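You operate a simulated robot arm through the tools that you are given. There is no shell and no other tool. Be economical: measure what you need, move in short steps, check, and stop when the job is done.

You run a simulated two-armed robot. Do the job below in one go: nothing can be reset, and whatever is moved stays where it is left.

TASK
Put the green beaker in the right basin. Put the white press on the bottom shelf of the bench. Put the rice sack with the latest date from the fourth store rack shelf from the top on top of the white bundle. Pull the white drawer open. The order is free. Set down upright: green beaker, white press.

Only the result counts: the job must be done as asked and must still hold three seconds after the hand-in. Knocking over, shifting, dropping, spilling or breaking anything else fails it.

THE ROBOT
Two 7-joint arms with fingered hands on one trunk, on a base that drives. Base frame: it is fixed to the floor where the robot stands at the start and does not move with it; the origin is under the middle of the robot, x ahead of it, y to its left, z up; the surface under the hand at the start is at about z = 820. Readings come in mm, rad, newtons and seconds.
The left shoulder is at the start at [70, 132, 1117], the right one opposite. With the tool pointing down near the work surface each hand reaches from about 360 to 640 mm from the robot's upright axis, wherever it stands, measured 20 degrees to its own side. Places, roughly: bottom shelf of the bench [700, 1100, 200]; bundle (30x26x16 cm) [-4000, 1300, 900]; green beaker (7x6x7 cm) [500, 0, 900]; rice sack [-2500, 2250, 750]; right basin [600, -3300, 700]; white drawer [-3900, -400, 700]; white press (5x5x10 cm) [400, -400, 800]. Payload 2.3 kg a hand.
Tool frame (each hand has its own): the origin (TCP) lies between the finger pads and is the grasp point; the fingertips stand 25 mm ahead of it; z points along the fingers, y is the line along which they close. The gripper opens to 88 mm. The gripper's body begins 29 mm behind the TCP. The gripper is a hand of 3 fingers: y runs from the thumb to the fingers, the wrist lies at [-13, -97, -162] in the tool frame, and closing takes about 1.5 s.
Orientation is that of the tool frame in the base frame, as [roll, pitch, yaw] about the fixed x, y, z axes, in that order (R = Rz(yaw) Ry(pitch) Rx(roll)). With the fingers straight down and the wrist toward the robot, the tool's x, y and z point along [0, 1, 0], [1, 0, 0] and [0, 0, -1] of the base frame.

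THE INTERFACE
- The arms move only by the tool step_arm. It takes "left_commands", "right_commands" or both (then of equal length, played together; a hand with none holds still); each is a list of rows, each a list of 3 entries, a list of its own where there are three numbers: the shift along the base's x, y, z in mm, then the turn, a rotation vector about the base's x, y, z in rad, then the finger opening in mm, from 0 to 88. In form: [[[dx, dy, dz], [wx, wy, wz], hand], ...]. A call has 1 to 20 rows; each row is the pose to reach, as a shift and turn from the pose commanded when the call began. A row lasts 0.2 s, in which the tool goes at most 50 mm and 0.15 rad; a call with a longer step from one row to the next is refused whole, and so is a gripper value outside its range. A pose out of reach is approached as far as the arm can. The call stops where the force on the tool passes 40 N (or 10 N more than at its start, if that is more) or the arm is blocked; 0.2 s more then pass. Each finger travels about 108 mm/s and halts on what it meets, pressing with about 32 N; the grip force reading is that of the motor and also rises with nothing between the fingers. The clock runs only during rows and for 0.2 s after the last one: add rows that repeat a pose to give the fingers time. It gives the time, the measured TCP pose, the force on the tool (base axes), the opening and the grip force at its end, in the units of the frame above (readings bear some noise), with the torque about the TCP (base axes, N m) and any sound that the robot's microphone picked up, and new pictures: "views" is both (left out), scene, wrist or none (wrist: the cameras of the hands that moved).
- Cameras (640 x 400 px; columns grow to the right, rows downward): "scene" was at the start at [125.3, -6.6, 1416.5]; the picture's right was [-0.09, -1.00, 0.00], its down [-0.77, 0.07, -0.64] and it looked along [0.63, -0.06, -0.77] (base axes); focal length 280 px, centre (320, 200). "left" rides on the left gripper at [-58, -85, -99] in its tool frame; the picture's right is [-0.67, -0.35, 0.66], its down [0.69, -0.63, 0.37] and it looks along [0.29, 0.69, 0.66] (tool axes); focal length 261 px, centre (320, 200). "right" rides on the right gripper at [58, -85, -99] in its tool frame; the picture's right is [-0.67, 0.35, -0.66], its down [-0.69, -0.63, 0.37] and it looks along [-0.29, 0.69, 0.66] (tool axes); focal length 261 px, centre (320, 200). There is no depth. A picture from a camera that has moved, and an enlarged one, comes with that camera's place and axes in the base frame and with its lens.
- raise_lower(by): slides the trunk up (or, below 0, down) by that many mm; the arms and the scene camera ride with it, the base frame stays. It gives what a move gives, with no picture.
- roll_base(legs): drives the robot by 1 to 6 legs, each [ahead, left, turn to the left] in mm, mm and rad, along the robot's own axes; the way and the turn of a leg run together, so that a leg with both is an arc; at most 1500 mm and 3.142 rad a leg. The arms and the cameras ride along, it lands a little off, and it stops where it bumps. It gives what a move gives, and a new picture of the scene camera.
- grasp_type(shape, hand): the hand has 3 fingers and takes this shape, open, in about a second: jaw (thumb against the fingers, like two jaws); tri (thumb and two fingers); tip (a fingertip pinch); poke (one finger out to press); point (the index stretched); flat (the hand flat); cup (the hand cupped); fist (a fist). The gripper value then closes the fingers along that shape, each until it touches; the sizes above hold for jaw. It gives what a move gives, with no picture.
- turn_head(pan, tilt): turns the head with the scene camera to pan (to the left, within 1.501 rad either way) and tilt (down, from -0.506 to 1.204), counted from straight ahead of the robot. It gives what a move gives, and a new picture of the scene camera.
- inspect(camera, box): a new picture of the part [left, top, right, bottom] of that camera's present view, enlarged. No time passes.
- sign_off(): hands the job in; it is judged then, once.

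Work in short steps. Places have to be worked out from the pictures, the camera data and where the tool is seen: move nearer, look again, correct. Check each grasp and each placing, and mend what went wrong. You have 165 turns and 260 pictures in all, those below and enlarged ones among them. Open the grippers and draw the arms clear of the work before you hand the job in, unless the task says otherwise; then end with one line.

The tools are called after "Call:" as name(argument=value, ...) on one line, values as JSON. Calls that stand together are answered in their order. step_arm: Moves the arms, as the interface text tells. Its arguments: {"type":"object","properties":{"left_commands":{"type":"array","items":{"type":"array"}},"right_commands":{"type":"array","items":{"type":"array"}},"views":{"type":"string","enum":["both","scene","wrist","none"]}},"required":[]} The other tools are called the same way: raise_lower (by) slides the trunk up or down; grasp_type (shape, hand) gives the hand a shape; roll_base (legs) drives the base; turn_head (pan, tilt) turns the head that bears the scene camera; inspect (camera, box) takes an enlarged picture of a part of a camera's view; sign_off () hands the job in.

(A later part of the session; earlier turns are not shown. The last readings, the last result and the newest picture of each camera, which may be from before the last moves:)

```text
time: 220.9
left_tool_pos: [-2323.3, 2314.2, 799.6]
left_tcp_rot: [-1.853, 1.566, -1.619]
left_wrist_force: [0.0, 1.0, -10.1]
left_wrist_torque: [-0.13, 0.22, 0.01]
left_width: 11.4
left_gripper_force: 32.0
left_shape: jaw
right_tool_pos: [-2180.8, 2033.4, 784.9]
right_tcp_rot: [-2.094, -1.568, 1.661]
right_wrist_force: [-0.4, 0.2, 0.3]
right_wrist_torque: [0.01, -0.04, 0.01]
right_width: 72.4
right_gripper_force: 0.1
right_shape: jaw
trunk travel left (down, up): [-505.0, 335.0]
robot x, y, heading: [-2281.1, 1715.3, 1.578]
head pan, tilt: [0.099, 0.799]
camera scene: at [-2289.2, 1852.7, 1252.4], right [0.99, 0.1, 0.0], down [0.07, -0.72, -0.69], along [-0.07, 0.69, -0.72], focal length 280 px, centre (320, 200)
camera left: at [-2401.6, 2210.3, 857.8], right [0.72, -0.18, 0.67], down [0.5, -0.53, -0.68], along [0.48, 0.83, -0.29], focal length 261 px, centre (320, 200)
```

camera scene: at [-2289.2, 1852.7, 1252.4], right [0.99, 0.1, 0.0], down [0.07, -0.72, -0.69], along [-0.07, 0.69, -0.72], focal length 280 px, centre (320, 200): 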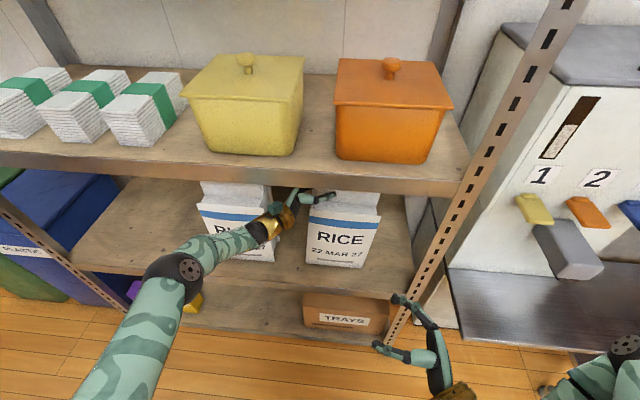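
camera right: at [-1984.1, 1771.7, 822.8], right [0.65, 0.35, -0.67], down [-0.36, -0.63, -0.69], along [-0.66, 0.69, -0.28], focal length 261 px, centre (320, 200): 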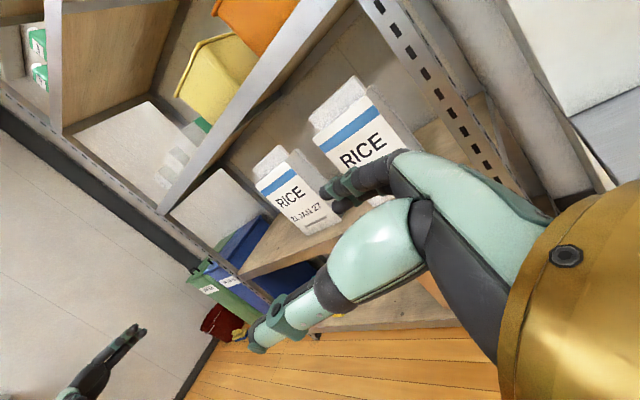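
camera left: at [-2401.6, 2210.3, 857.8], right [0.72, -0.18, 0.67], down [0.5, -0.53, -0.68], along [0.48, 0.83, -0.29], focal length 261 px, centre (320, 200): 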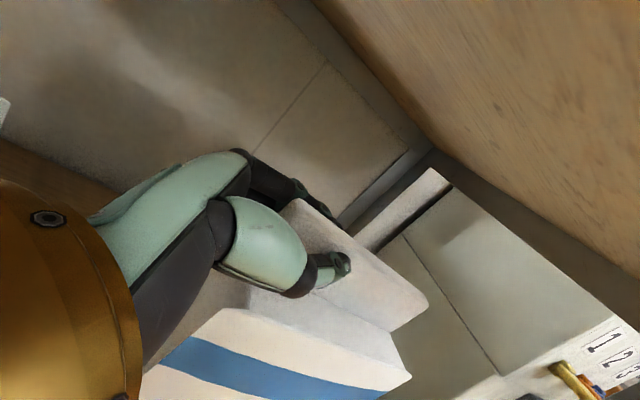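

About 10 N so far with a slight tilt. Lift 25 mm more to see whether it hangs stably.

Call:
step_arm(left_commands=[[[0, 0, 6], [0, 0, 0], 5], [[0, 0, 12], [0, 0, 0], 5], [[0, 0, 18], [0, 0, 0], 5], [[0, 0, 25], [0, 0, 0], 5], [[0, 0, 25], [0, 0, 0], 5]])

```text
time: 222.1
left_tool_pos: [-2325.6, 2316.4, 821.7]
left_tcp_rot: [-1.887, 1.567, -1.652]
left_wrist_force: [0.0, 0.6, -10.9]
left_wrist_torque: [-0.15, 0.3, -0.02]
left_width: 11.7
left_gripper_force: 32.3
left_shape: jaw
right_tool_pos: [-2181.5, 2032.4, 782.9]
right_tcp_rot: [-2.539, -1.567, 2.107]
right_wrist_force: [-0.1, -0.5, -0.4]
right_wrist_torque: [0.02, -0.01, 0.01]
right_width: 72.3
right_gripper_force: 0.0
right_shape: jaw
trunk travel left (down, up): [-505.0, 335.0]
robot x, y, heading: [-2281.1, 1720.7, 1.576]
head pan, tilt: [0.099, 0.799]
camera scene: at [-2289.4, 1853.3, 1252.3], right [0.99, 0.1, 0.0], down [0.07, -0.72, -0.69], along [-0.07, 0.69, -0.72], focal length 280 px, centre (320, 200)
camera left: at [-2401.4, 2210.6, 881.7], right [0.72, -0.18, 0.67], down [0.5, -0.53, -0.68], along [0.48, 0.83, -0.29], focal length 261 px, centre (320, 200)
```

scene: 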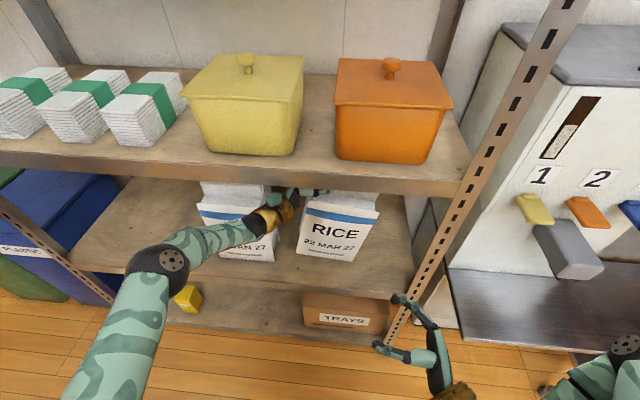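
left: 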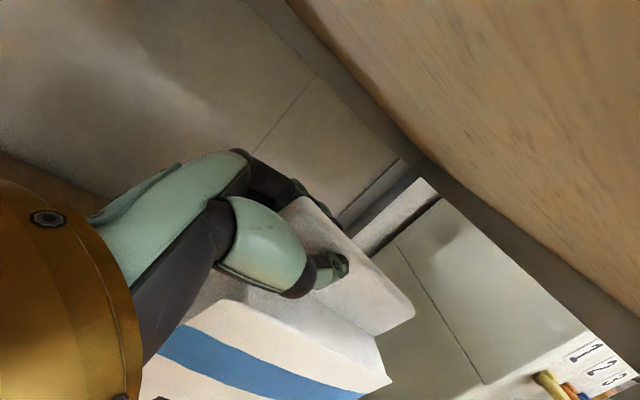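

It hangs stably at ~11 N with a ~10° tilt. I lift 8 mm more and back the base out straight.

Call:
step_arm(left_commands=[[[0, 0, 4], [0, 0, 0], 5], [[0, 0, 8], [0, 0, 0], 5], [[0, 0, 8], [0, 0, 0], 5]], views="scene")

Call:
inspect(camera="scene", box=[180, 150, 420, 300])

```text
time: 222.9
left_tool_pos: [-2324.0, 2316.6, 831.4]
left_tcp_rot: [-2.029, 1.566, -1.793]
left_wrist_force: [0.6, 0.1, -11.7]
left_wrist_torque: [-0.16, 0.34, 0.02]
left_width: 11.1
left_gripper_force: 32.5
left_shape: jaw
right_tool_pos: [-2181.5, 2032.8, 783.2]
right_tcp_rot: [-2.291, -1.567, 1.858]
right_wrist_force: [-0.1, 1.0, 0.5]
right_wrist_torque: [-0.01, 0.01, 0.01]
right_width: 72.2
right_gripper_force: 0.1
right_shape: jaw
trunk travel left (down, up): [-505.0, 335.0]
robot x, y, heading: [-2279.7, 1715.9, 1.577]
head pan, tilt: [0.099, 0.799]
camera scene: at [-2289.5, 1853.2, 1252.3], right [0.99, 0.1, 0.0], down [0.07, -0.72, -0.69], along [-0.07, 0.69, -0.72], focal length 280 px, centre (320, 200)
```

scene: 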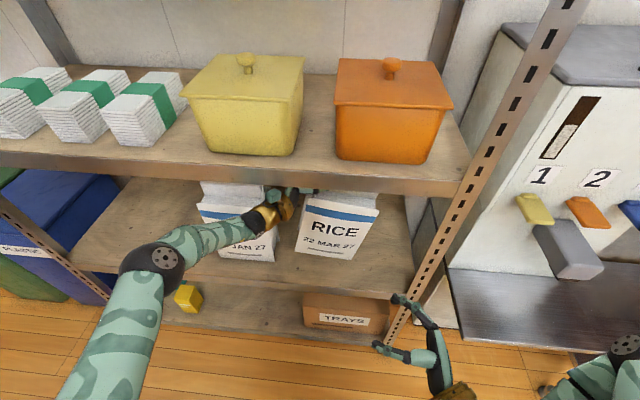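

```text
2.67 times, centred on (300, 225) of scene
camera zoom: at [-2289.5, 1853.2, 1252.3], right [0.99, 0.1, 0.0], down [0.07, -0.72, -0.69], along [-0.07, 0.69, -0.72], focal length 748 px, centre (373, 133)
```

zoom: 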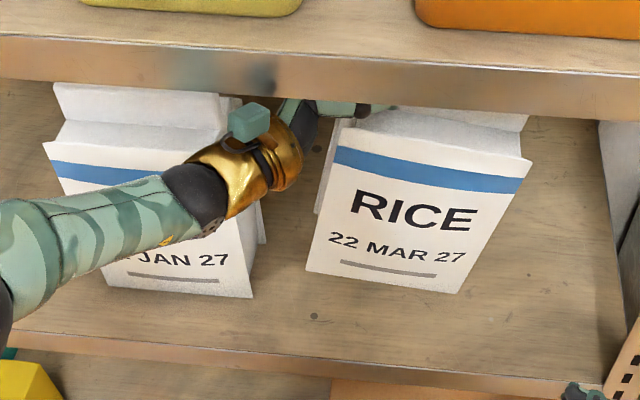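

Clear of the shelf. Reverse the base 350 mm.

Call:
roll_base(legs=[[-350, 0, 0]])

```text
time: 225.1
left_tool_pos: [-2325.0, 1969.6, 831.0]
left_tcp_rot: [-1.675, 1.568, -1.434]
left_wrist_force: [-1.1, 0.5, -12.2]
left_wrist_torque: [-0.15, 0.29, -0.01]
left_width: 11.3
left_gripper_force: 31.8
left_shape: jaw
right_tool_pos: [-2180.4, 1686.5, 784.0]
right_tcp_rot: [-2.011, -1.567, 1.584]
right_wrist_force: [0.8, 0.4, -0.4]
right_wrist_torque: [0.01, 0.02, 0.0]
right_width: 72.2
right_gripper_force: 0.0
right_shape: jaw
trunk travel left (down, up): [-505.0, 335.0]
robot x, y, heading: [-2276.2, 1371.8, 1.579]
head pan, tilt: [0.099, 0.799]
camera scene: at [-2287.6, 1507.1, 1252.3], right [0.99, 0.11, 0.0], down [0.08, -0.72, -0.69], along [-0.08, 0.69, -0.72], focal length 280 px, centre (320, 200)
```

scene: 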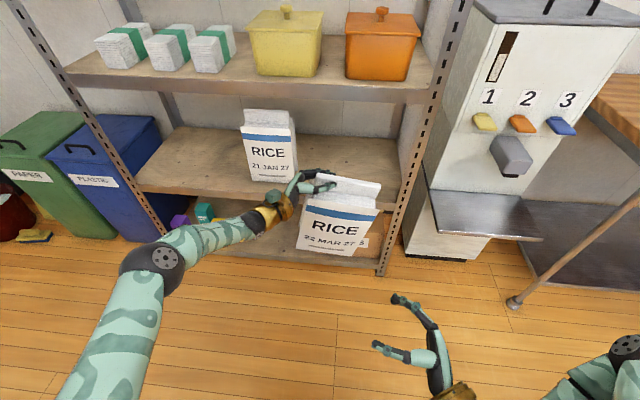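

The sack is out and the neighbour undisturbed. I raise the trunk fully, back off a bit, turn to face the bundle table and approach part way.

Call:
raise_lower(by=335)

Call:
roll_base(legs=[[-105, 0, 0], [0, 0, 1.565], [700, 0, 0]])

Call:
turn_head(pan=-0.1, tilt=0.5)

```text
time: 228.4
left_tool_pos: [-2324.4, 1971.0, 1164.8]
left_tcp_rot: [-2.175, 1.568, -1.936]
left_wrist_force: [-1.0, -0.6, -11.8]
left_wrist_torque: [-0.2, 0.25, 0.0]
left_width: 11.4
left_gripper_force: 31.5
left_shape: jaw
right_tool_pos: [-2181.2, 1688.8, 1117.7]
right_tcp_rot: [-2.434, -1.567, 2.009]
right_wrist_force: [-0.4, -0.1, -0.5]
right_wrist_torque: [0.05, -0.02, 0.04]
right_width: 72.2
right_gripper_force: 0.0
right_shape: jaw
trunk travel left (down, up): [-840.0, 0.0]
robot x, y, heading: [-2275.3, 1372.4, 1.579]
head pan, tilt: [0.099, 0.799]
```

```text
time: 236.8
left_tool_pos: [-3564.7, 1243.9, 1165.8]
left_tcp_rot: [-1.929, 1.566, -0.147]
left_wrist_force: [0.5, 0.0, -11.7]
left_wrist_torque: [-0.25, -0.23, -0.01]
left_width: 10.7
left_gripper_force: 31.8
left_shape: jaw
right_tool_pos: [-3278.7, 1379.9, 1119.9]
right_tcp_rot: [-2.099, -1.568, -3.072]
right_wrist_force: [-0.6, 0.0, 0.1]
right_wrist_torque: [0.0, 0.01, 0.0]
right_width: 72.4
right_gripper_force: 0.0
right_shape: jaw
trunk travel left (down, up): [-840.0, 0.0]
robot x, y, heading: [-2965.3, 1272.1, 3.114]
head pan, tilt: [0.099, 0.799]
camera scene: at [-3101.5, 1269.2, 1587.5], right [-0.08, 1.0, 0.0], down [0.72, 0.06, -0.7], along [-0.69, -0.05, -0.72], focal length 280 px, centre (320, 200)
```

scene: 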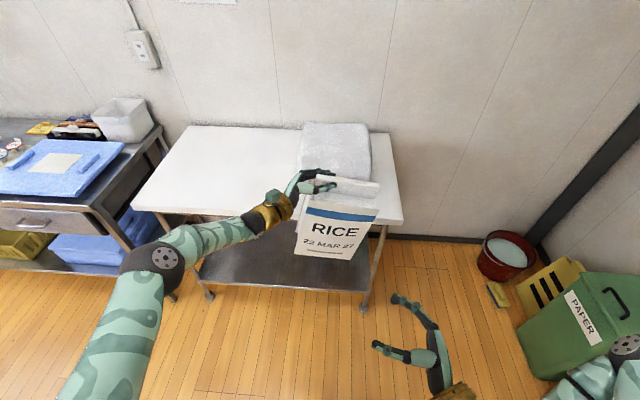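

```text
time: 237.6
left_tool_pos: [-3566.9, 1244.6, 1164.4]
left_tcp_rot: [-2.154, 1.564, -0.373]
left_wrist_force: [0.2, 0.0, -12.1]
left_wrist_torque: [-0.21, -0.22, -0.01]
left_width: 11.0
left_gripper_force: 31.9
left_shape: jaw
right_tool_pos: [-3279.7, 1379.2, 1118.4]
right_tcp_rot: [-2.689, -1.568, -2.48]
right_wrist_force: [0.1, 0.2, -0.8]
right_wrist_torque: [-0.02, 0.0, -0.01]
right_width: 72.3
right_gripper_force: 0.0
right_shape: jaw
trunk travel left (down, up): [-840.0, 0.0]
robot x, y, heading: [-2968.2, 1275.2, 3.119]
head pan, tilt: [-0.099, 0.499]
camera scene: at [-3113.3, 1286.5, 1613.2], right [0.12, 0.99, 0.0], down [0.48, -0.06, -0.88], along [-0.87, 0.11, -0.48], focal length 280 px, centre (320, 200)
```

scene: 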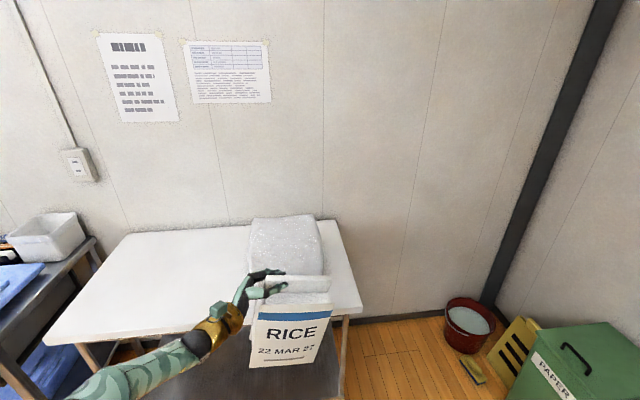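

The bundle lies at the back right of the table. I zoom in for its measurements.

Call:
inspect(camera="scene", box=[180, 190, 380, 315])

```text
3.20 times, centred on (280, 252) of scene
camera zoom: at [-3113.3, 1286.5, 1613.2], right [0.12, 0.99, 0.0], down [0.48, -0.06, -0.88], along [-0.87, 0.11, -0.48], focal length 897 px, centre (448, 32)
```

zoom: 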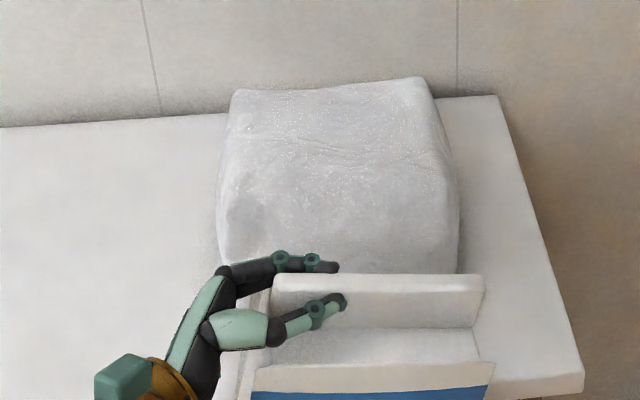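

Bundle centre ≈(-3989, 1255), top ≈980. I raise the left hand 140 mm so the sack's bottom clears the bundle.

Call:
step_arm(left_commands=[[[0, 0, 20], [0, 0, 0], 5], [[0, 0, 45], [0, 0, 0], 5], [[0, 0, 70], [0, 0, 0], 5], [[0, 0, 95], [0, 0, 0], 5], [[0, 0, 120], [0, 0, 0], 5], [[0, 0, 140], [0, 0, 0], 5], [[0, 0, 140], [0, 0, 0], 5]])

```text
time: 239.2
left_tool_pos: [-3566.7, 1245.7, 1305.1]
left_tcp_rot: [-1.61, 1.566, 0.173]
left_wrist_force: [-0.1, 1.2, -11.9]
left_wrist_torque: [-0.23, -0.17, -0.01]
left_width: 10.8
left_gripper_force: 32.3
left_shape: jaw
right_tool_pos: [-3280.2, 1380.2, 1118.4]
right_tcp_rot: [-2.02, -1.568, 3.134]
right_wrist_force: [0.2, 0.1, 0.2]
right_wrist_torque: [-0.01, 0.02, -0.03]
right_width: 72.4
right_gripper_force: 0.0
right_shape: jaw
trunk travel left (down, up): [-840.0, 0.0]
robot x, y, heading: [-2968.2, 1273.5, 3.118]
head pan, tilt: [-0.099, 0.499]
camera scene: at [-3113.9, 1286.4, 1613.2], right [0.12, 0.99, 0.0], down [0.48, -0.06, -0.88], along [-0.87, 0.11, -0.48], focal length 280 px, centre (320, 200)
camera left: at [-3463.3, 1165.0, 1364.5], right [0.2, 0.71, 0.67], down [0.54, 0.49, -0.68], along [-0.82, 0.5, -0.29], focal length 261 px, centre (320, 200)
```

scene: 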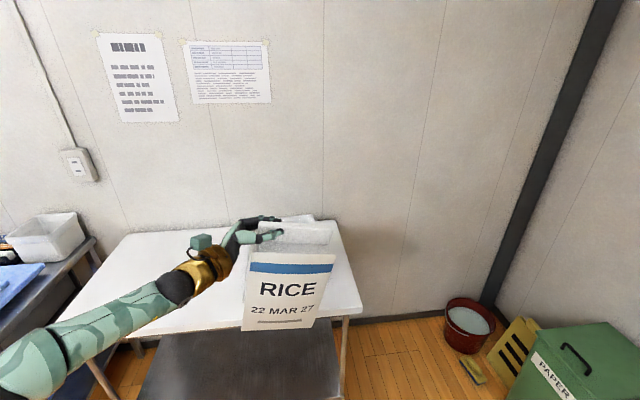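
left: 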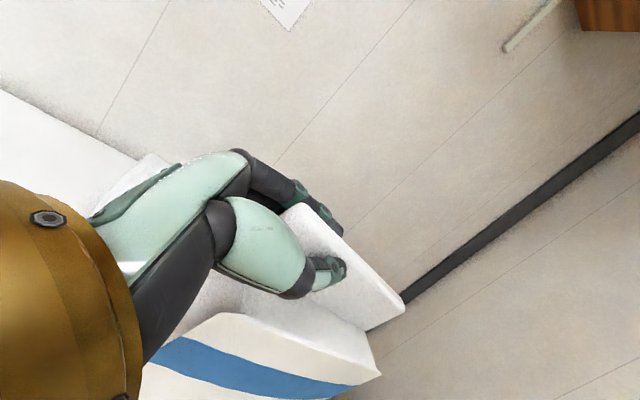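

High enough. I level the sack slightly by rotating the hand, then drive forward 420 mm over the bundle.

Call:
step_arm(left_commands=[[[0, 0, 0], [0.06, 0, 0], 5], [[0, 0, 0], [0.12, 0, 0], 5], [[0, 0, 0], [0.12, 0, 0], 5]], views="none")

Call:
roll_base(legs=[[415, 0, 0]])

```text
time: 240.0
left_tool_pos: [-3566.9, 1243.5, 1305.4]
left_tcp_rot: [-0.253, 1.452, 1.527]
left_wrist_force: [-0.4, 0.0, -11.3]
left_wrist_torque: [-0.27, -0.19, 0.02]
left_width: 11.0
left_gripper_force: 31.6
left_shape: jaw
right_tool_pos: [-3279.5, 1378.4, 1118.9]
right_tcp_rot: [-2.353, -1.567, -2.817]
right_wrist_force: [0.0, -0.8, -1.5]
right_wrist_torque: [0.01, 0.02, 0.0]
right_width: 72.1
right_gripper_force: 0.1
right_shape: jaw
trunk travel left (down, up): [-840.0, 0.0]
robot x, y, heading: [-2969.5, 1275.7, 3.119]
head pan, tilt: [-0.099, 0.499]
```

```text
time: 242.5
left_tool_pos: [-3978.3, 1254.6, 1306.2]
left_tcp_rot: [-0.241, 1.45, 1.538]
left_wrist_force: [0.4, -0.3, -11.4]
left_wrist_torque: [-0.22, -0.28, 0.0]
left_width: 11.0
left_gripper_force: 32.3
left_shape: jaw
right_tool_pos: [-3691.9, 1388.9, 1117.9]
right_tcp_rot: [1.574, -1.57, -0.462]
right_wrist_force: [0.0, -0.1, 0.4]
right_wrist_torque: [-0.02, 0.0, 0.03]
right_width: 72.0
right_gripper_force: 0.1
right_shape: jaw
trunk travel left (down, up): [-840.0, 0.0]
robot x, y, heading: [-3383.2, 1281.3, 3.116]
head pan, tilt: [-0.099, 0.499]
camera scene: at [-3524.9, 1295.7, 1613.6], right [0.12, 0.99, 0.0], down [0.48, -0.06, -0.88], along [-0.87, 0.11, -0.48], focal length 280 px, centre (320, 200)
```

scene: 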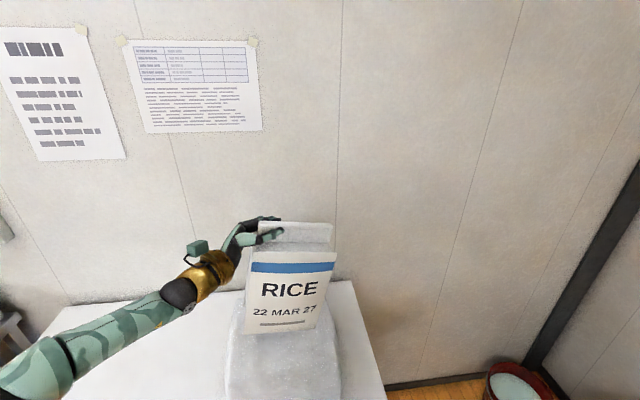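

The sack hovers over the bundle. I tilt the camera down to check its fore-aft position.

Call:
turn_head(pan=0.1, tilt=0.8)

```text
time: 243.3
left_tool_pos: [-3979.3, 1255.5, 1306.1]
left_tcp_rot: [-0.257, 1.451, 1.522]
left_wrist_force: [1.0, 0.3, -11.3]
left_wrist_torque: [-0.27, -0.24, -0.05]
left_width: 11.1
left_gripper_force: 31.7
left_shape: jaw
right_tool_pos: [-3693.5, 1389.6, 1119.0]
right_tcp_rot: [-2.599, -1.569, -2.572]
right_wrist_force: [-0.5, 0.2, -0.1]
right_wrist_torque: [0.01, -0.01, 0.02]
right_width: 72.1
right_gripper_force: 0.1
right_shape: jaw
trunk travel left (down, up): [-840.0, 0.0]
robot x, y, heading: [-3382.2, 1284.9, 3.118]
head pan, tilt: [0.099, 0.799]
camera scene: at [-3517.9, 1278.5, 1587.4], right [-0.08, 1.0, 0.0], down [0.72, 0.05, -0.7], along [-0.69, -0.05, -0.72], focal length 280 px, centre (320, 200)
```

scene: 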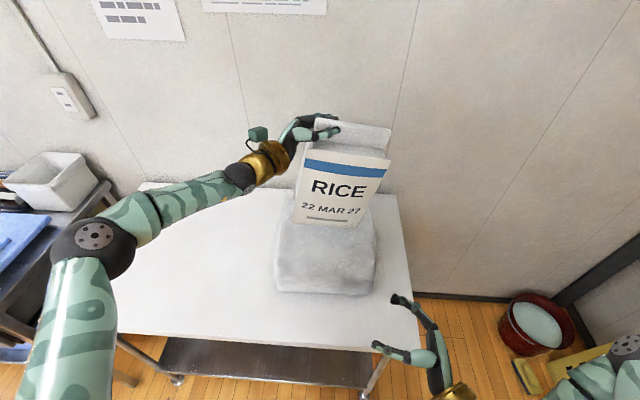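

Sack is centred laterally; the bundle's centre is ~35 mm farther. I move forward 35 and lower 50 mm.

Call:
step_arm(left_commands=[[[-18, 0, 0], [0, 0, 0], 5], [[-35, 0, 0], [0, 0, 0], 5], [[-35, 0, -15], [0, 0, 0], 5], [[-35, 0, -30], [0, 0, 0], 5], [[-35, 0, -45], [0, 0, 0], 5], [[-35, 0, -55], [0, 0, 0], 5], [[-35, 0, -55], [0, 0, 0], 5]], views="scene")

```text
time: 244.6
left_tool_pos: [-4009.3, 1242.6, 1275.2]
left_tcp_rot: [-0.072, 1.427, 1.718]
left_wrist_force: [-2.4, -13.0, 29.1]
left_wrist_torque: [0.37, 0.4, 0.29]
left_width: 12.5
left_gripper_force: 31.7
left_shape: jaw
right_tool_pos: [-3689.5, 1383.7, 1120.7]
right_tcp_rot: [2.269, -1.568, -1.151]
right_wrist_force: [-1.0, 0.2, -0.3]
right_wrist_torque: [-0.01, 0.02, 0.02]
right_width: 72.1
right_gripper_force: 0.1
right_shape: jaw
trunk travel left (down, up): [-840.0, 0.0]
robot x, y, heading: [-3382.7, 1283.3, 3.123]
head pan, tilt: [0.099, 0.799]
stopped in row 6 (left hand): the force on the tool passed its limit at 46 N (the readings are from after the stop); the commanded pose is now the measured one
camera scene: at [-3510.2, 1272.8, 1588.1], right [-0.08, 1.0, 0.0], down [0.71, 0.06, -0.7], along [-0.7, -0.06, -0.72], focal length 280 px, centre (320, 200)
```

scene: 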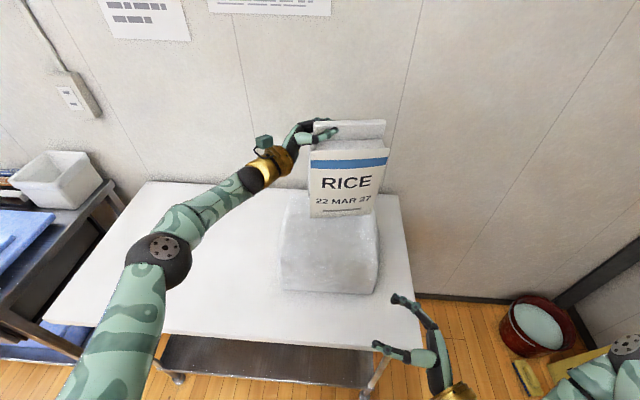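

The sack has landed on the bundle (pressing 29 N). I ease up a few mm and re-read.

Call:
step_arm(left_commands=[[[0, 4, 3], [0, 0, 0], 5], [[0, 6, 6], [0, 0, 0], 5], [[0, 6, 6], [0, 0, 0], 5]])

```text
time: 245.4
left_tool_pos: [-4006.7, 1251.8, 1277.4]
left_tcp_rot: [-0.096, 1.435, 1.687]
left_wrist_force: [-1.5, -10.0, 19.3]
left_wrist_torque: [0.24, 0.31, 0.21]
left_width: 12.4
left_gripper_force: 32.9
left_shape: jaw
right_tool_pos: [-3687.2, 1382.3, 1121.0]
right_tcp_rot: [2.115, -1.562, -1.0]
right_wrist_force: [-0.2, -0.4, 0.3]
right_wrist_torque: [-0.01, -0.02, 0.0]
right_width: 72.2
right_gripper_force: 0.0
right_shape: jaw
trunk travel left (down, up): [-840.0, 0.0]
robot x, y, heading: [-3380.4, 1279.8, 3.122]
head pan, tilt: [0.099, 0.799]
camera scene: at [-3505.9, 1269.6, 1588.4], right [-0.08, 1.0, 0.01], down [0.71, 0.06, -0.7], along [-0.7, -0.05, -0.71], focal length 280 px, centre (320, 200)
camera left: at [-3902.4, 1165.2, 1323.4], right [0.21, 0.62, 0.76], down [0.53, 0.58, -0.62], along [-0.82, 0.53, -0.2], focal length 261 px, centre (320, 200)
```

scene: 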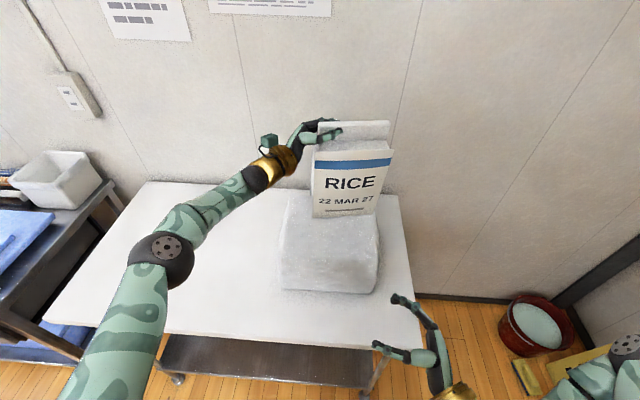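
left: 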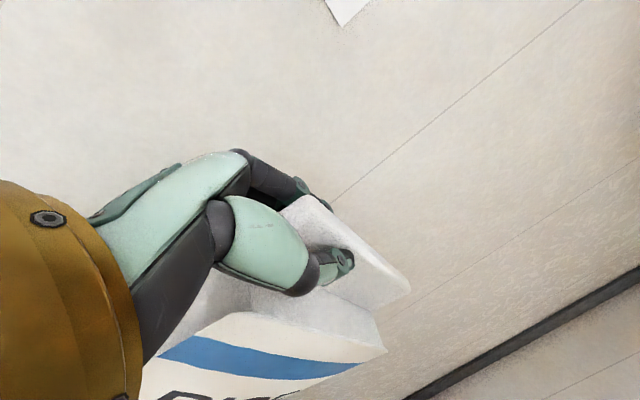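

Still pressing 19 N; ease up further.

Call:
step_arm(left_commands=[[[0, -2, 5], [0, 0, 0], 5], [[0, -5, 10], [0, 0, 0], 5], [[0, -5, 14], [0, 0, 0], 5], [[0, -5, 14], [0, 0, 0], 5]], views="scene")

```text
time: 246.4
left_tool_pos: [-4016.7, 1254.6, 1285.4]
left_tcp_rot: [-0.168, 1.446, 1.612]
left_wrist_force: [-0.3, 0.8, -10.7]
left_wrist_torque: [-0.2, -0.16, 0.02]
left_width: 12.0
left_gripper_force: 32.2
left_shape: jaw
right_tool_pos: [-3694.0, 1389.5, 1117.4]
right_tcp_rot: [-2.112, -1.567, -3.058]
right_wrist_force: [0.0, -0.2, -0.1]
right_wrist_torque: [0.02, 0.02, -0.01]
right_width: 72.0
right_gripper_force: 0.2
right_shape: jaw
trunk travel left (down, up): [-840.0, 0.0]
robot x, y, heading: [-3378.0, 1281.3, 3.12]
head pan, tilt: [0.099, 0.799]
camera scene: at [-3518.4, 1278.7, 1587.2], right [-0.08, 1.0, 0.0], down [0.72, 0.06, -0.69], along [-0.69, -0.05, -0.72], focal length 280 px, centre (320, 200)
```

scene: 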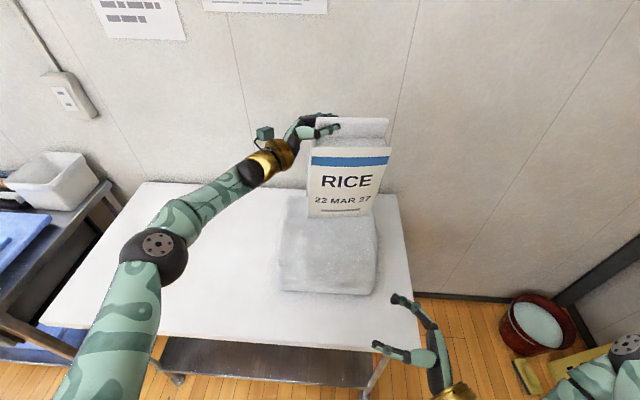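

Just off contact now. Lower again in 2 mm steps.

Call:
step_arm(left_commands=[[[0, 0, -2], [0, 0, 0], 5], [[0, 0, -4], [0, 0, 0], 5], [[0, 0, -5], [0, 0, 0], 5], [[0, 0, -5], [0, 0, 0], 5]], views="none")

```text
time: 247.4
left_tool_pos: [-4014.3, 1249.7, 1283.1]
left_tcp_rot: [-0.144, 1.439, 1.639]
left_wrist_force: [-0.9, -3.3, -1.9]
left_wrist_torque: [-0.06, -0.04, 0.11]
left_width: 12.0
left_gripper_force: 31.6
left_shape: jaw
right_tool_pos: [-3691.8, 1386.0, 1118.8]
right_tcp_rot: [3.061, -1.569, -1.943]
right_wrist_force: [0.5, -0.3, 0.1]
right_wrist_torque: [0.01, 0.0, 0.02]
right_width: 72.3
right_gripper_force: 0.1
right_shape: jaw
trunk travel left (down, up): [-840.0, 0.0]
robot x, y, heading: [-3382.2, 1282.4, 3.123]
head pan, tilt: [0.099, 0.799]
```

The weight is now on the bundle. I check the seating before release.

Call:
inspect(camera="scene", box=[240, 90, 440, 310])

```text
1.82 times, centred on (340, 200) of scene
camera zoom: at [-3515.0, 1275.5, 1587.7], right [-0.08, 1.0, 0.0], down [0.72, 0.06, -0.7], along [-0.69, -0.05, -0.72], focal length 510 px, centre (284, 200)
```

zoom: 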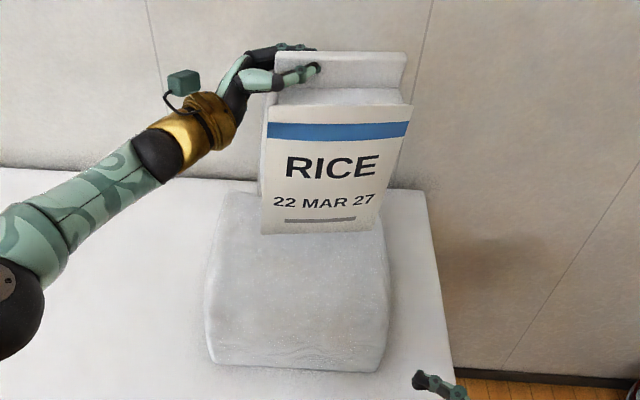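

It sits slightly right of the bundle's centre; I lift 8 mm, shift 18 mm left, and set down again.

Call:
step_arm(left_commands=[[[0, 0, 5], [0, 0, 0], 5], [[0, 0, 10], [0, 0, 0], 5], [[0, -9, 10], [0, 0, 0], 5], [[0, -18, 10], [0, 0, 0], 5], [[0, -18, 6], [0, 0, 0], 5], [[0, -18, 3], [0, 0, 0], 5], [[0, -18, 1], [0, 0, 0], 5], [[0, -18, 0], [0, 0, 0], 5], [[0, -18, 0], [0, 0, 0], 5]], views="none")

Call:
inspect(camera="scene", box=[240, 90, 440, 310])

```text
time: 249.4
left_tool_pos: [-4010.4, 1229.2, 1285.4]
left_tcp_rot: [-0.138, 1.435, 1.647]
left_wrist_force: [-3.1, -7.6, 10.1]
left_wrist_torque: [-0.13, 0.15, 0.12]
left_width: 11.8
left_gripper_force: 32.1
left_shape: jaw
right_tool_pos: [-3690.4, 1384.7, 1119.6]
right_tcp_rot: [2.129, -1.565, -1.015]
right_wrist_force: [0.4, 0.7, -0.6]
right_wrist_torque: [-0.01, 0.01, -0.01]
right_width: 72.3
right_gripper_force: 0.0
right_shape: jaw
trunk travel left (down, up): [-840.0, 0.0]
robot x, y, heading: [-3380.9, 1284.9, 3.121]
head pan, tilt: [0.099, 0.799]
```

```text
1.82 times, centred on (340, 200) of scene
camera zoom: at [-3511.1, 1272.0, 1588.1], right [-0.08, 1.0, 0.0], down [0.71, 0.06, -0.7], along [-0.7, -0.05, -0.72], focal length 510 px, centre (284, 200)
```

zoom: 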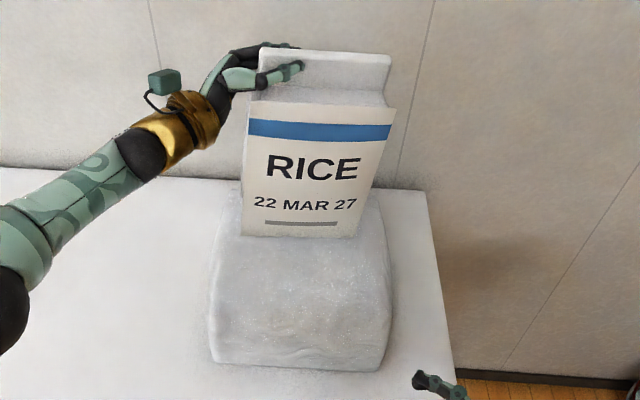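

Centred now. Ease up 3 mm, then open slowly.

Call:
step_arm(left_commands=[[[0, 0, 2], [0, 0, 0], 5], [[0, 0, 3], [0, 0, 0], 5], [[0, 0, 3], [0, 0, 0], 5]], views="none")

Call:
step_arm(left_commands=[[[0, 0, 0], [0, 0, 0], 11], [[0, 0, 0], [0, 0, 0], 14], [[0, 0, 0], [0, 0, 0], 18], [[0, 0, 0], [0, 0, 0], 24], [[0, 0, 0], [0, 0, 0], 32], [[0, 0, 0], [0, 0, 0], 45], [[0, 0, 0], [0, 0, 0], 60], [[0, 0, 0], [0, 0, 0], 66], [[0, 0, 0], [0, 0, 0], 66]])

```text
time: 250.2
left_tool_pos: [-4011.4, 1231.0, 1287.2]
left_tcp_rot: [-0.142, 1.437, 1.64]
left_wrist_force: [-1.3, -6.5, 6.8]
left_wrist_torque: [-0.14, 0.11, 0.1]
left_width: 12.1
left_gripper_force: 31.7
left_shape: jaw
right_tool_pos: [-3689.1, 1384.4, 1119.9]
right_tcp_rot: [2.371, -1.567, -1.256]
right_wrist_force: [0.0, 0.1, -0.7]
right_wrist_torque: [0.0, -0.04, 0.02]
right_width: 72.3
right_gripper_force: 0.0
right_shape: jaw
trunk travel left (down, up): [-840.0, 0.0]
robot x, y, heading: [-3384.7, 1281.1, 3.12]
head pan, tilt: [0.099, 0.799]
```

```text
time: 252.2
left_tool_pos: [-4012.5, 1234.3, 1285.3]
left_tcp_rot: [-0.151, 1.439, 1.63]
left_wrist_force: [-0.7, -2.2, -0.9]
left_wrist_torque: [-0.01, -0.02, -0.03]
left_width: 65.7
left_gripper_force: 0.1
left_shape: jaw
right_tool_pos: [-3691.5, 1387.0, 1119.4]
right_tcp_rot: [-2.138, -1.569, -3.03]
right_wrist_force: [0.6, 1.4, -0.3]
right_wrist_torque: [0.01, -0.04, 0.01]
right_width: 72.4
right_gripper_force: 0.1
right_shape: jaw
trunk travel left (down, up): [-840.0, 0.0]
robot x, y, heading: [-3378.7, 1280.9, 3.124]
head pan, tilt: [0.099, 0.799]
camera scene: at [-3514.1, 1276.5, 1587.7], right [-0.08, 1.0, 0.0], down [0.72, 0.06, -0.7], along [-0.69, -0.05, -0.72], focal length 280 px, centre (320, 200)
camera left: at [-3908.8, 1147.8, 1332.6], right [0.21, 0.62, 0.76], down [0.53, 0.58, -0.62], along [-0.82, 0.53, -0.21], focal length 261 px, centre (320, 200)
```

scene: 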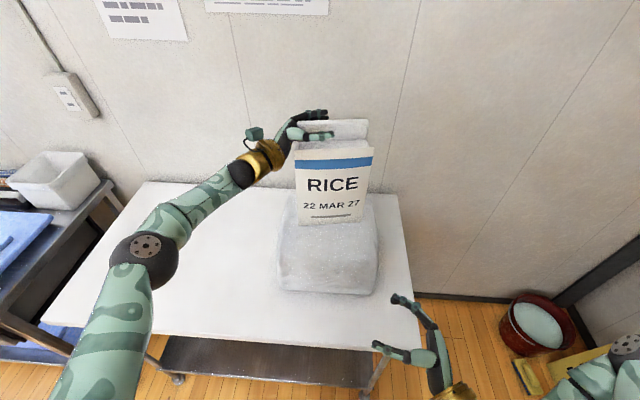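
left: 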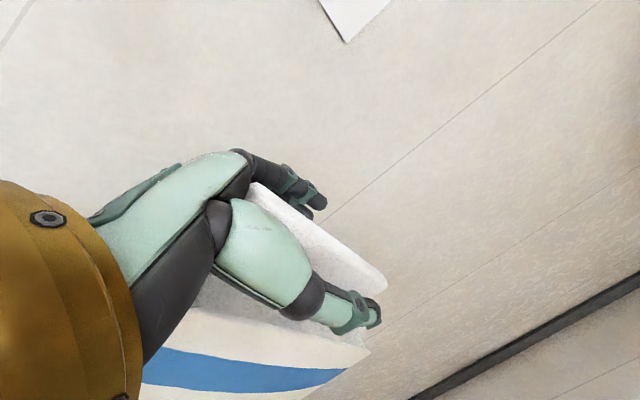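

Released. Small sideways force remains, so I draw the hand left gently and watch the sack.

Call:
step_arm(left_commands=[[[0, -3, 0], [0, 0, 0], 66], [[0, -6, 0], [0, 0, 0], 66], [[0, -9, 0], [0, 0, 0], 66], [[0, -12, 0], [0, 0, 0], 66]], views="wrist")

```text
time: 253.2
left_tool_pos: [-4013.1, 1222.6, 1286.8]
left_tcp_rot: [-0.146, 1.44, 1.637]
left_wrist_force: [-0.1, -0.7, 0.2]
left_wrist_torque: [0.0, -0.02, -0.03]
left_width: 65.9
left_gripper_force: 0.0
left_shape: jaw
right_tool_pos: [-3690.8, 1388.5, 1120.2]
right_tcp_rot: [1.679, -1.569, -0.564]
right_wrist_force: [1.0, 0.0, -0.3]
right_wrist_torque: [0.0, 0.0, -0.03]
right_width: 72.3
right_gripper_force: 0.0
right_shape: jaw
trunk travel left (down, up): [-840.0, 0.0]
robot x, y, heading: [-3380.9, 1286.6, 3.124]
head pan, tilt: [0.099, 0.799]
camera left: at [-3909.2, 1136.7, 1333.4], right [0.21, 0.62, 0.76], down [0.53, 0.58, -0.62], along [-0.82, 0.53, -0.21], focal length 261 px, centre (320, 200)
```

left: 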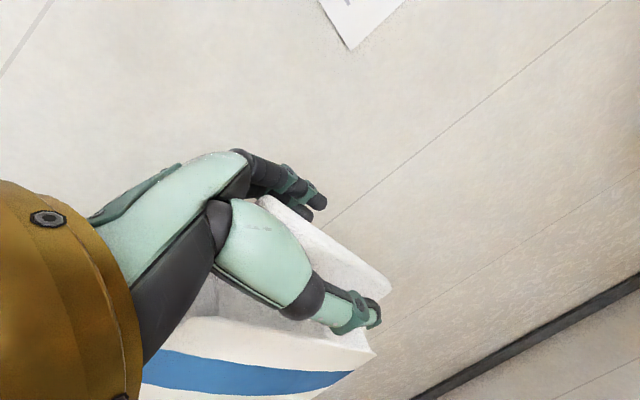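

Sack stands still. Withdraw fully along the finger direction.

Call:
step_arm(left_commands=[[[4, -20, 0], [0, 0, 0], 66], [[8, -40, 0], [0, 0, 0], 66], [[13, -65, 0], [0, 0, 0], 70], [[20, -95, 0], [0, 0, 0], 80], [[28, -125, 0], [0, 0, 0], 88], [[60, -150, 0], [0, 0, 0], 88], [[100, -160, 0], [0, 0, 0], 88]], views="scene")

Call:
inspect(camera="scene", box=[240, 90, 440, 310])

```text
time: 254.8
left_tool_pos: [-3910.2, 1058.8, 1285.7]
left_tcp_rot: [-0.111, 1.438, 1.671]
left_wrist_force: [-0.3, 0.9, 0.1]
left_wrist_torque: [0.01, 0.0, -0.01]
left_width: 87.7
left_gripper_force: 0.1
left_shape: jaw
right_tool_pos: [-3687.4, 1387.4, 1119.5]
right_tcp_rot: [1.352, -1.568, -0.237]
right_wrist_force: [0.4, -0.3, -0.2]
right_wrist_torque: [-0.01, 0.02, -0.02]
right_width: 72.3
right_gripper_force: 0.0
right_shape: jaw
trunk travel left (down, up): [-840.0, 0.0]
robot x, y, heading: [-3378.3, 1283.8, 3.126]
head pan, tilt: [0.099, 0.799]
camera scene: at [-3509.8, 1275.9, 1588.1], right [-0.08, 1.0, 0.0], down [0.71, 0.06, -0.7], along [-0.7, -0.05, -0.72], focal length 280 px, centre (320, 200)
```

scene: 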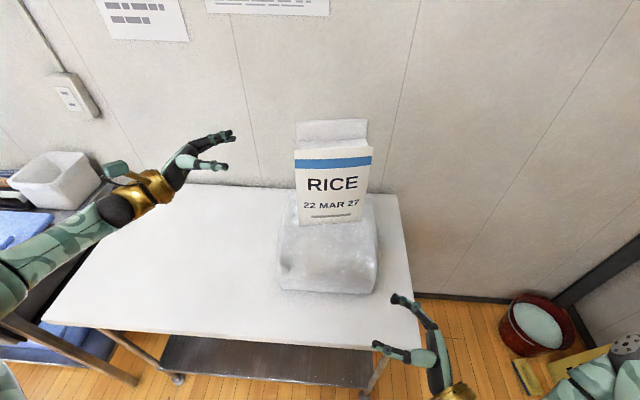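

```text
1.82 times, centred on (340, 200) of scene
camera zoom: at [-3509.8, 1275.9, 1588.1], right [-0.08, 1.0, 0.0], down [0.71, 0.06, -0.7], along [-0.7, -0.05, -0.72], focal length 510 px, centre (284, 200)
```

zoom: 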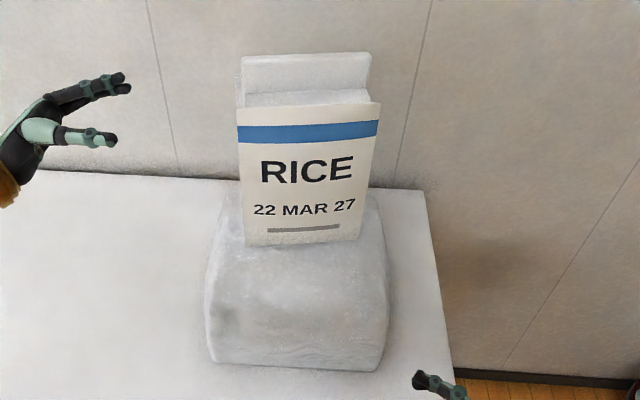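

The sack stands securely on the bundle. Now I back off, lower the trunk, and look left for the white drawer.

Call:
roll_base(legs=[[-300, 0, 0]])

Call:
raise_lower(by=-165)

Call:
turn_head(pan=1.1, tilt=0.45)

```text
time: 256.9
left_tool_pos: [-3616.6, 1055.8, 1283.5]
left_tcp_rot: [-0.159, 1.442, 1.621]
left_wrist_force: [-0.9, 0.2, 0.6]
left_wrist_torque: [0.03, 0.0, 0.01]
left_width: 87.6
left_gripper_force: 0.0
left_shape: jaw
right_tool_pos: [-3393.0, 1381.8, 1119.0]
right_tcp_rot: [-3.066, -1.569, -2.106]
right_wrist_force: [-0.8, 0.3, 0.5]
right_wrist_torque: [-0.03, 0.01, 0.0]
right_width: 72.1
right_gripper_force: 0.0
right_shape: jaw
trunk travel left (down, up): [-840.0, 0.0]
robot x, y, heading: [-3079.7, 1273.4, 3.114]
head pan, tilt: [0.099, 0.799]
camera scene: at [-3216.7, 1271.5, 1587.5], right [-0.08, 1.0, 0.0], down [0.72, 0.05, -0.7], along [-0.69, -0.05, -0.72], focal length 280 px, centre (320, 200)
```

scene: 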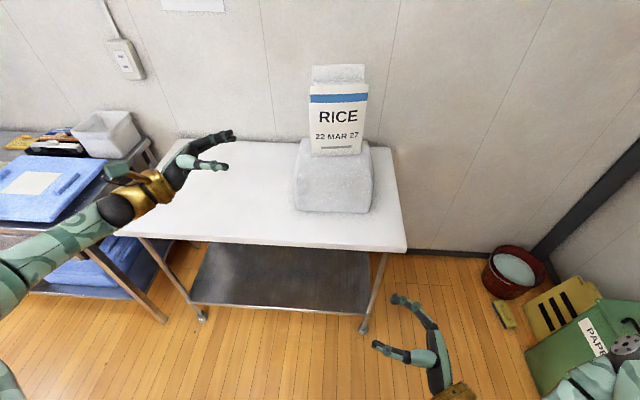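

```text
time: 258.7
left_tool_pos: [-3614.2, 1055.6, 1118.7]
left_tcp_rot: [-0.134, 1.441, 1.646]
left_wrist_force: [-0.7, 0.1, 0.0]
left_wrist_torque: [-0.01, 0.0, 0.02]
left_width: 87.6
left_gripper_force: 0.0
left_shape: jaw
right_tool_pos: [-3390.6, 1381.2, 954.8]
right_tcp_rot: [-0.063, -1.57, 1.174]
right_wrist_force: [0.0, 0.2, 0.1]
right_wrist_torque: [0.01, -0.01, -0.04]
right_width: 72.3
right_gripper_force: 0.0
right_shape: jaw
trunk travel left (down, up): [-675.0, 165.0]
robot x, y, heading: [-3083.0, 1279.0, 3.121]
head pan, tilt: [0.099, 0.799]
```

```text
time: 260.0
left_tool_pos: [-3612.1, 1055.9, 1119.2]
left_tcp_rot: [-0.156, 1.44, 1.623]
left_wrist_force: [0.9, -0.4, -0.2]
left_wrist_torque: [0.01, -0.01, 0.0]
left_width: 87.7
left_gripper_force: 0.1
left_shape: jaw
right_tool_pos: [-3390.5, 1383.0, 954.9]
right_tcp_rot: [-1.742, -1.57, 2.854]
right_wrist_force: [-0.2, -0.1, 0.3]
right_wrist_torque: [0.01, -0.01, -0.03]
right_width: 72.3
right_gripper_force: 0.1
right_shape: jaw
trunk travel left (down, up): [-675.0, 165.0]
robot x, y, heading: [-3081.4, 1275.8, 3.122]
head pan, tilt: [1.1, 0.45]
camera scene: at [-3176.7, 1196.7, 1453.2], right [-0.88, 0.47, 0.0], down [0.21, 0.38, -0.9], along [-0.43, -0.79, -0.44], focal length 280 px, centre (320, 200)
```

scene: 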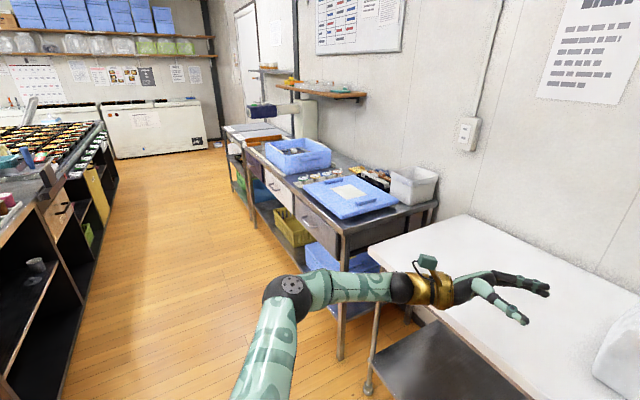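

I see a bench with several drawers; zoom in to identify the white one.

Call:
inspect(camera="scene", box=[210, 110, 370, 270])

```text
2.50 times, centred on (290, 190) of scene
camera zoom: at [-3176.7, 1196.7, 1453.2], right [-0.88, 0.47, 0.0], down [0.21, 0.38, -0.9], along [-0.43, -0.79, -0.44], focal length 701 px, centre (395, 225)
```

zoom: 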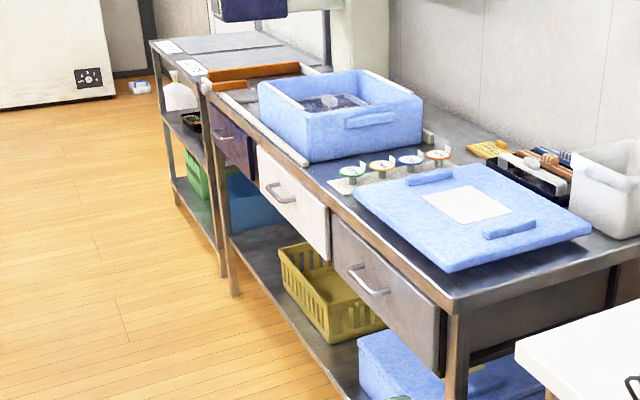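

The middle drawer is white with a bar handle near (-3700, -400, 733). I retract the left hand and reorient the right hand to point forward with near-vertical closing.

Call:
step_arm(left_commands=[[[40, 0, 0], [0, 0, 0], 88], [[80, 0, 0], [0, 0, 0], 88], [[120, 0, 0], [0, 0, 0], 88], [[150, 0, 0], [0, 0, 0], 88]], right_commands=[[[0, 15, 0], [0, 0, 0.14], 80], [[0, 30, 0], [0, 0, 0.28], 88], [[0, 45, 0], [0, 0, 0.42], 88], [[0, 60, 0], [0, 0, 0.436], 88]], views="none")

Call:
step_arm(right_commands=[[[-5, 0, 0], [0.145, 0, 0], 88], [[-10, 0, 0], [0.29, 0, 0], 88], [[-15, 0, 0], [0.435, 0, 0], 88], [[-20, 0, 0], [0.58, 0, 0], 88], [[-25, 0, 0], [0.725, 0, 0], 88], [[-30, 0, 0], [0.87, 0, 0], 88], [[-35, 0, 0], [1.015, 0, 0], 88], [[-40, 0, 0], [1.16, 0, 0], 88], [[-45, 0, 0], [1.305, 0, 0], 88], [[-50, 0, 0], [1.45, 0, 0], 88], [[-55, 0, 0], [1.571, 0, 0], 88], [[-55, 0, 0], [1.571, 0, 0], 88]], views="none")

Call:
step_arm(right_commands=[[[-5, 0, -20], [0, 0.14, 0], 88], [[-10, 0, -40], [0, 0.28, 0], 88], [[-15, 0, -60], [0, 0.42, 0], 88], [[-20, 0, -80], [0, 0.56, 0], 88], [[-30, 0, -100], [0, 0.7, 0], 88], [[-40, 0, -120], [0, 0.84, 0], 88], [[-50, 0, -140], [0, 0.98, 0], 88], [[-60, 0, -160], [0, 1.12, 0], 88], [[-70, 0, -180], [0, 1.25, 0], 88], [[-70, 0, -200], [0, 1.31, 0], 88], [[-70, 0, -200], [0, 1.31, 0], 88]])

```text
time: 261.0
left_tool_pos: [-3460.9, 1057.8, 1119.9]
left_tcp_rot: [-0.142, 1.439, 1.637]
left_wrist_force: [0.6, 0.7, -0.5]
left_wrist_torque: [-0.04, -0.03, 0.05]
left_width: 87.7
left_gripper_force: 0.0
left_shape: jaw
right_tool_pos: [-3389.0, 1442.2, 955.1]
right_tcp_rot: [2.233, -1.569, -0.683]
right_wrist_force: [0.9, -0.2, 0.7]
right_wrist_torque: [0.01, -0.01, 0.03]
right_width: 87.7
right_gripper_force: 0.1
right_shape: jaw
trunk travel left (down, up): [-675.0, 165.0]
robot x, y, heading: [-3078.5, 1277.5, 3.118]
head pan, tilt: [1.1, 0.45]
```

```text
time: 263.6
left_tool_pos: [-3464.4, 1056.8, 1119.5]
left_tcp_rot: [-0.15, 1.44, 1.629]
left_wrist_force: [-0.5, -0.5, 0.0]
left_wrist_torque: [0.04, 0.01, 0.01]
left_width: 87.8
left_gripper_force: 0.0
left_shape: jaw
right_tool_pos: [-3445.5, 1442.6, 954.3]
right_tcp_rot: [3.12, 0.001, -1.571]
right_wrist_force: [-0.7, 0.4, -0.3]
right_wrist_torque: [-0.02, 0.02, 0.02]
right_width: 87.6
right_gripper_force: 0.0
right_shape: jaw
trunk travel left (down, up): [-675.0, 165.0]
robot x, y, heading: [-3082.9, 1275.0, 3.12]
head pan, tilt: [1.1, 0.45]
```

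```text
time: 266.0
left_tool_pos: [-3464.8, 1055.4, 1119.2]
left_tcp_rot: [-0.146, 1.44, 1.635]
left_wrist_force: [-0.7, 0.3, 0.7]
left_wrist_torque: [0.01, 0.02, 0.02]
left_width: 87.6
left_gripper_force: 0.1
left_shape: jaw
right_tool_pos: [-3509.2, 1439.7, 769.6]
right_tcp_rot: [1.81, 0.002, -1.57]
right_wrist_force: [-0.6, 0.7, 0.1]
right_wrist_torque: [0.0, 0.01, 0.01]
right_width: 87.9
right_gripper_force: 0.2
right_shape: jaw
right hand out of reach, approached as far as the arm can: row 10, 11
trunk travel left (down, up): [-675.0, 165.0]
robot x, y, heading: [-3081.3, 1275.5, 3.115]
head pan, tilt: [1.1, 0.45]
camera scene: at [-3177.0, 1196.4, 1453.2], right [-0.88, 0.47, 0.0], down [0.21, 0.38, -0.9], along [-0.43, -0.79, -0.44], focal length 280 px, centre (320, 200)
camera right: at [-3392.2, 1381.4, 710.8], right [0.55, 0.67, 0.5], down [-0.21, 0.69, -0.7], along [-0.81, 0.28, 0.52], focal length 261 px, centre (320, 200)
```

scene: 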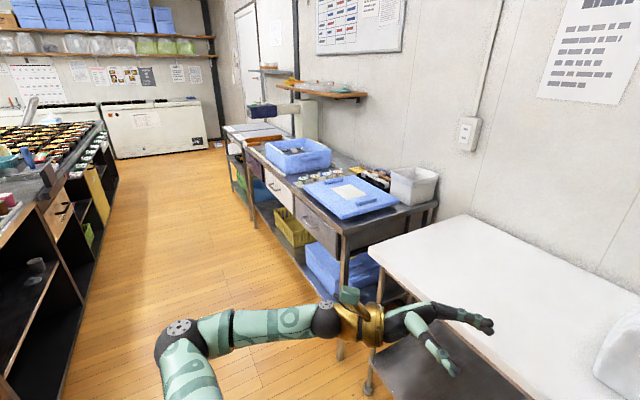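
right: 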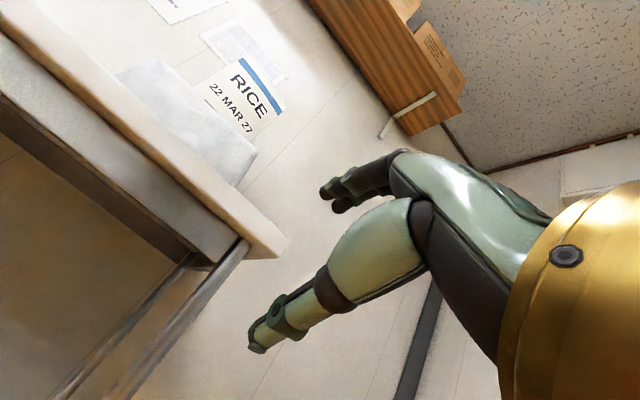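

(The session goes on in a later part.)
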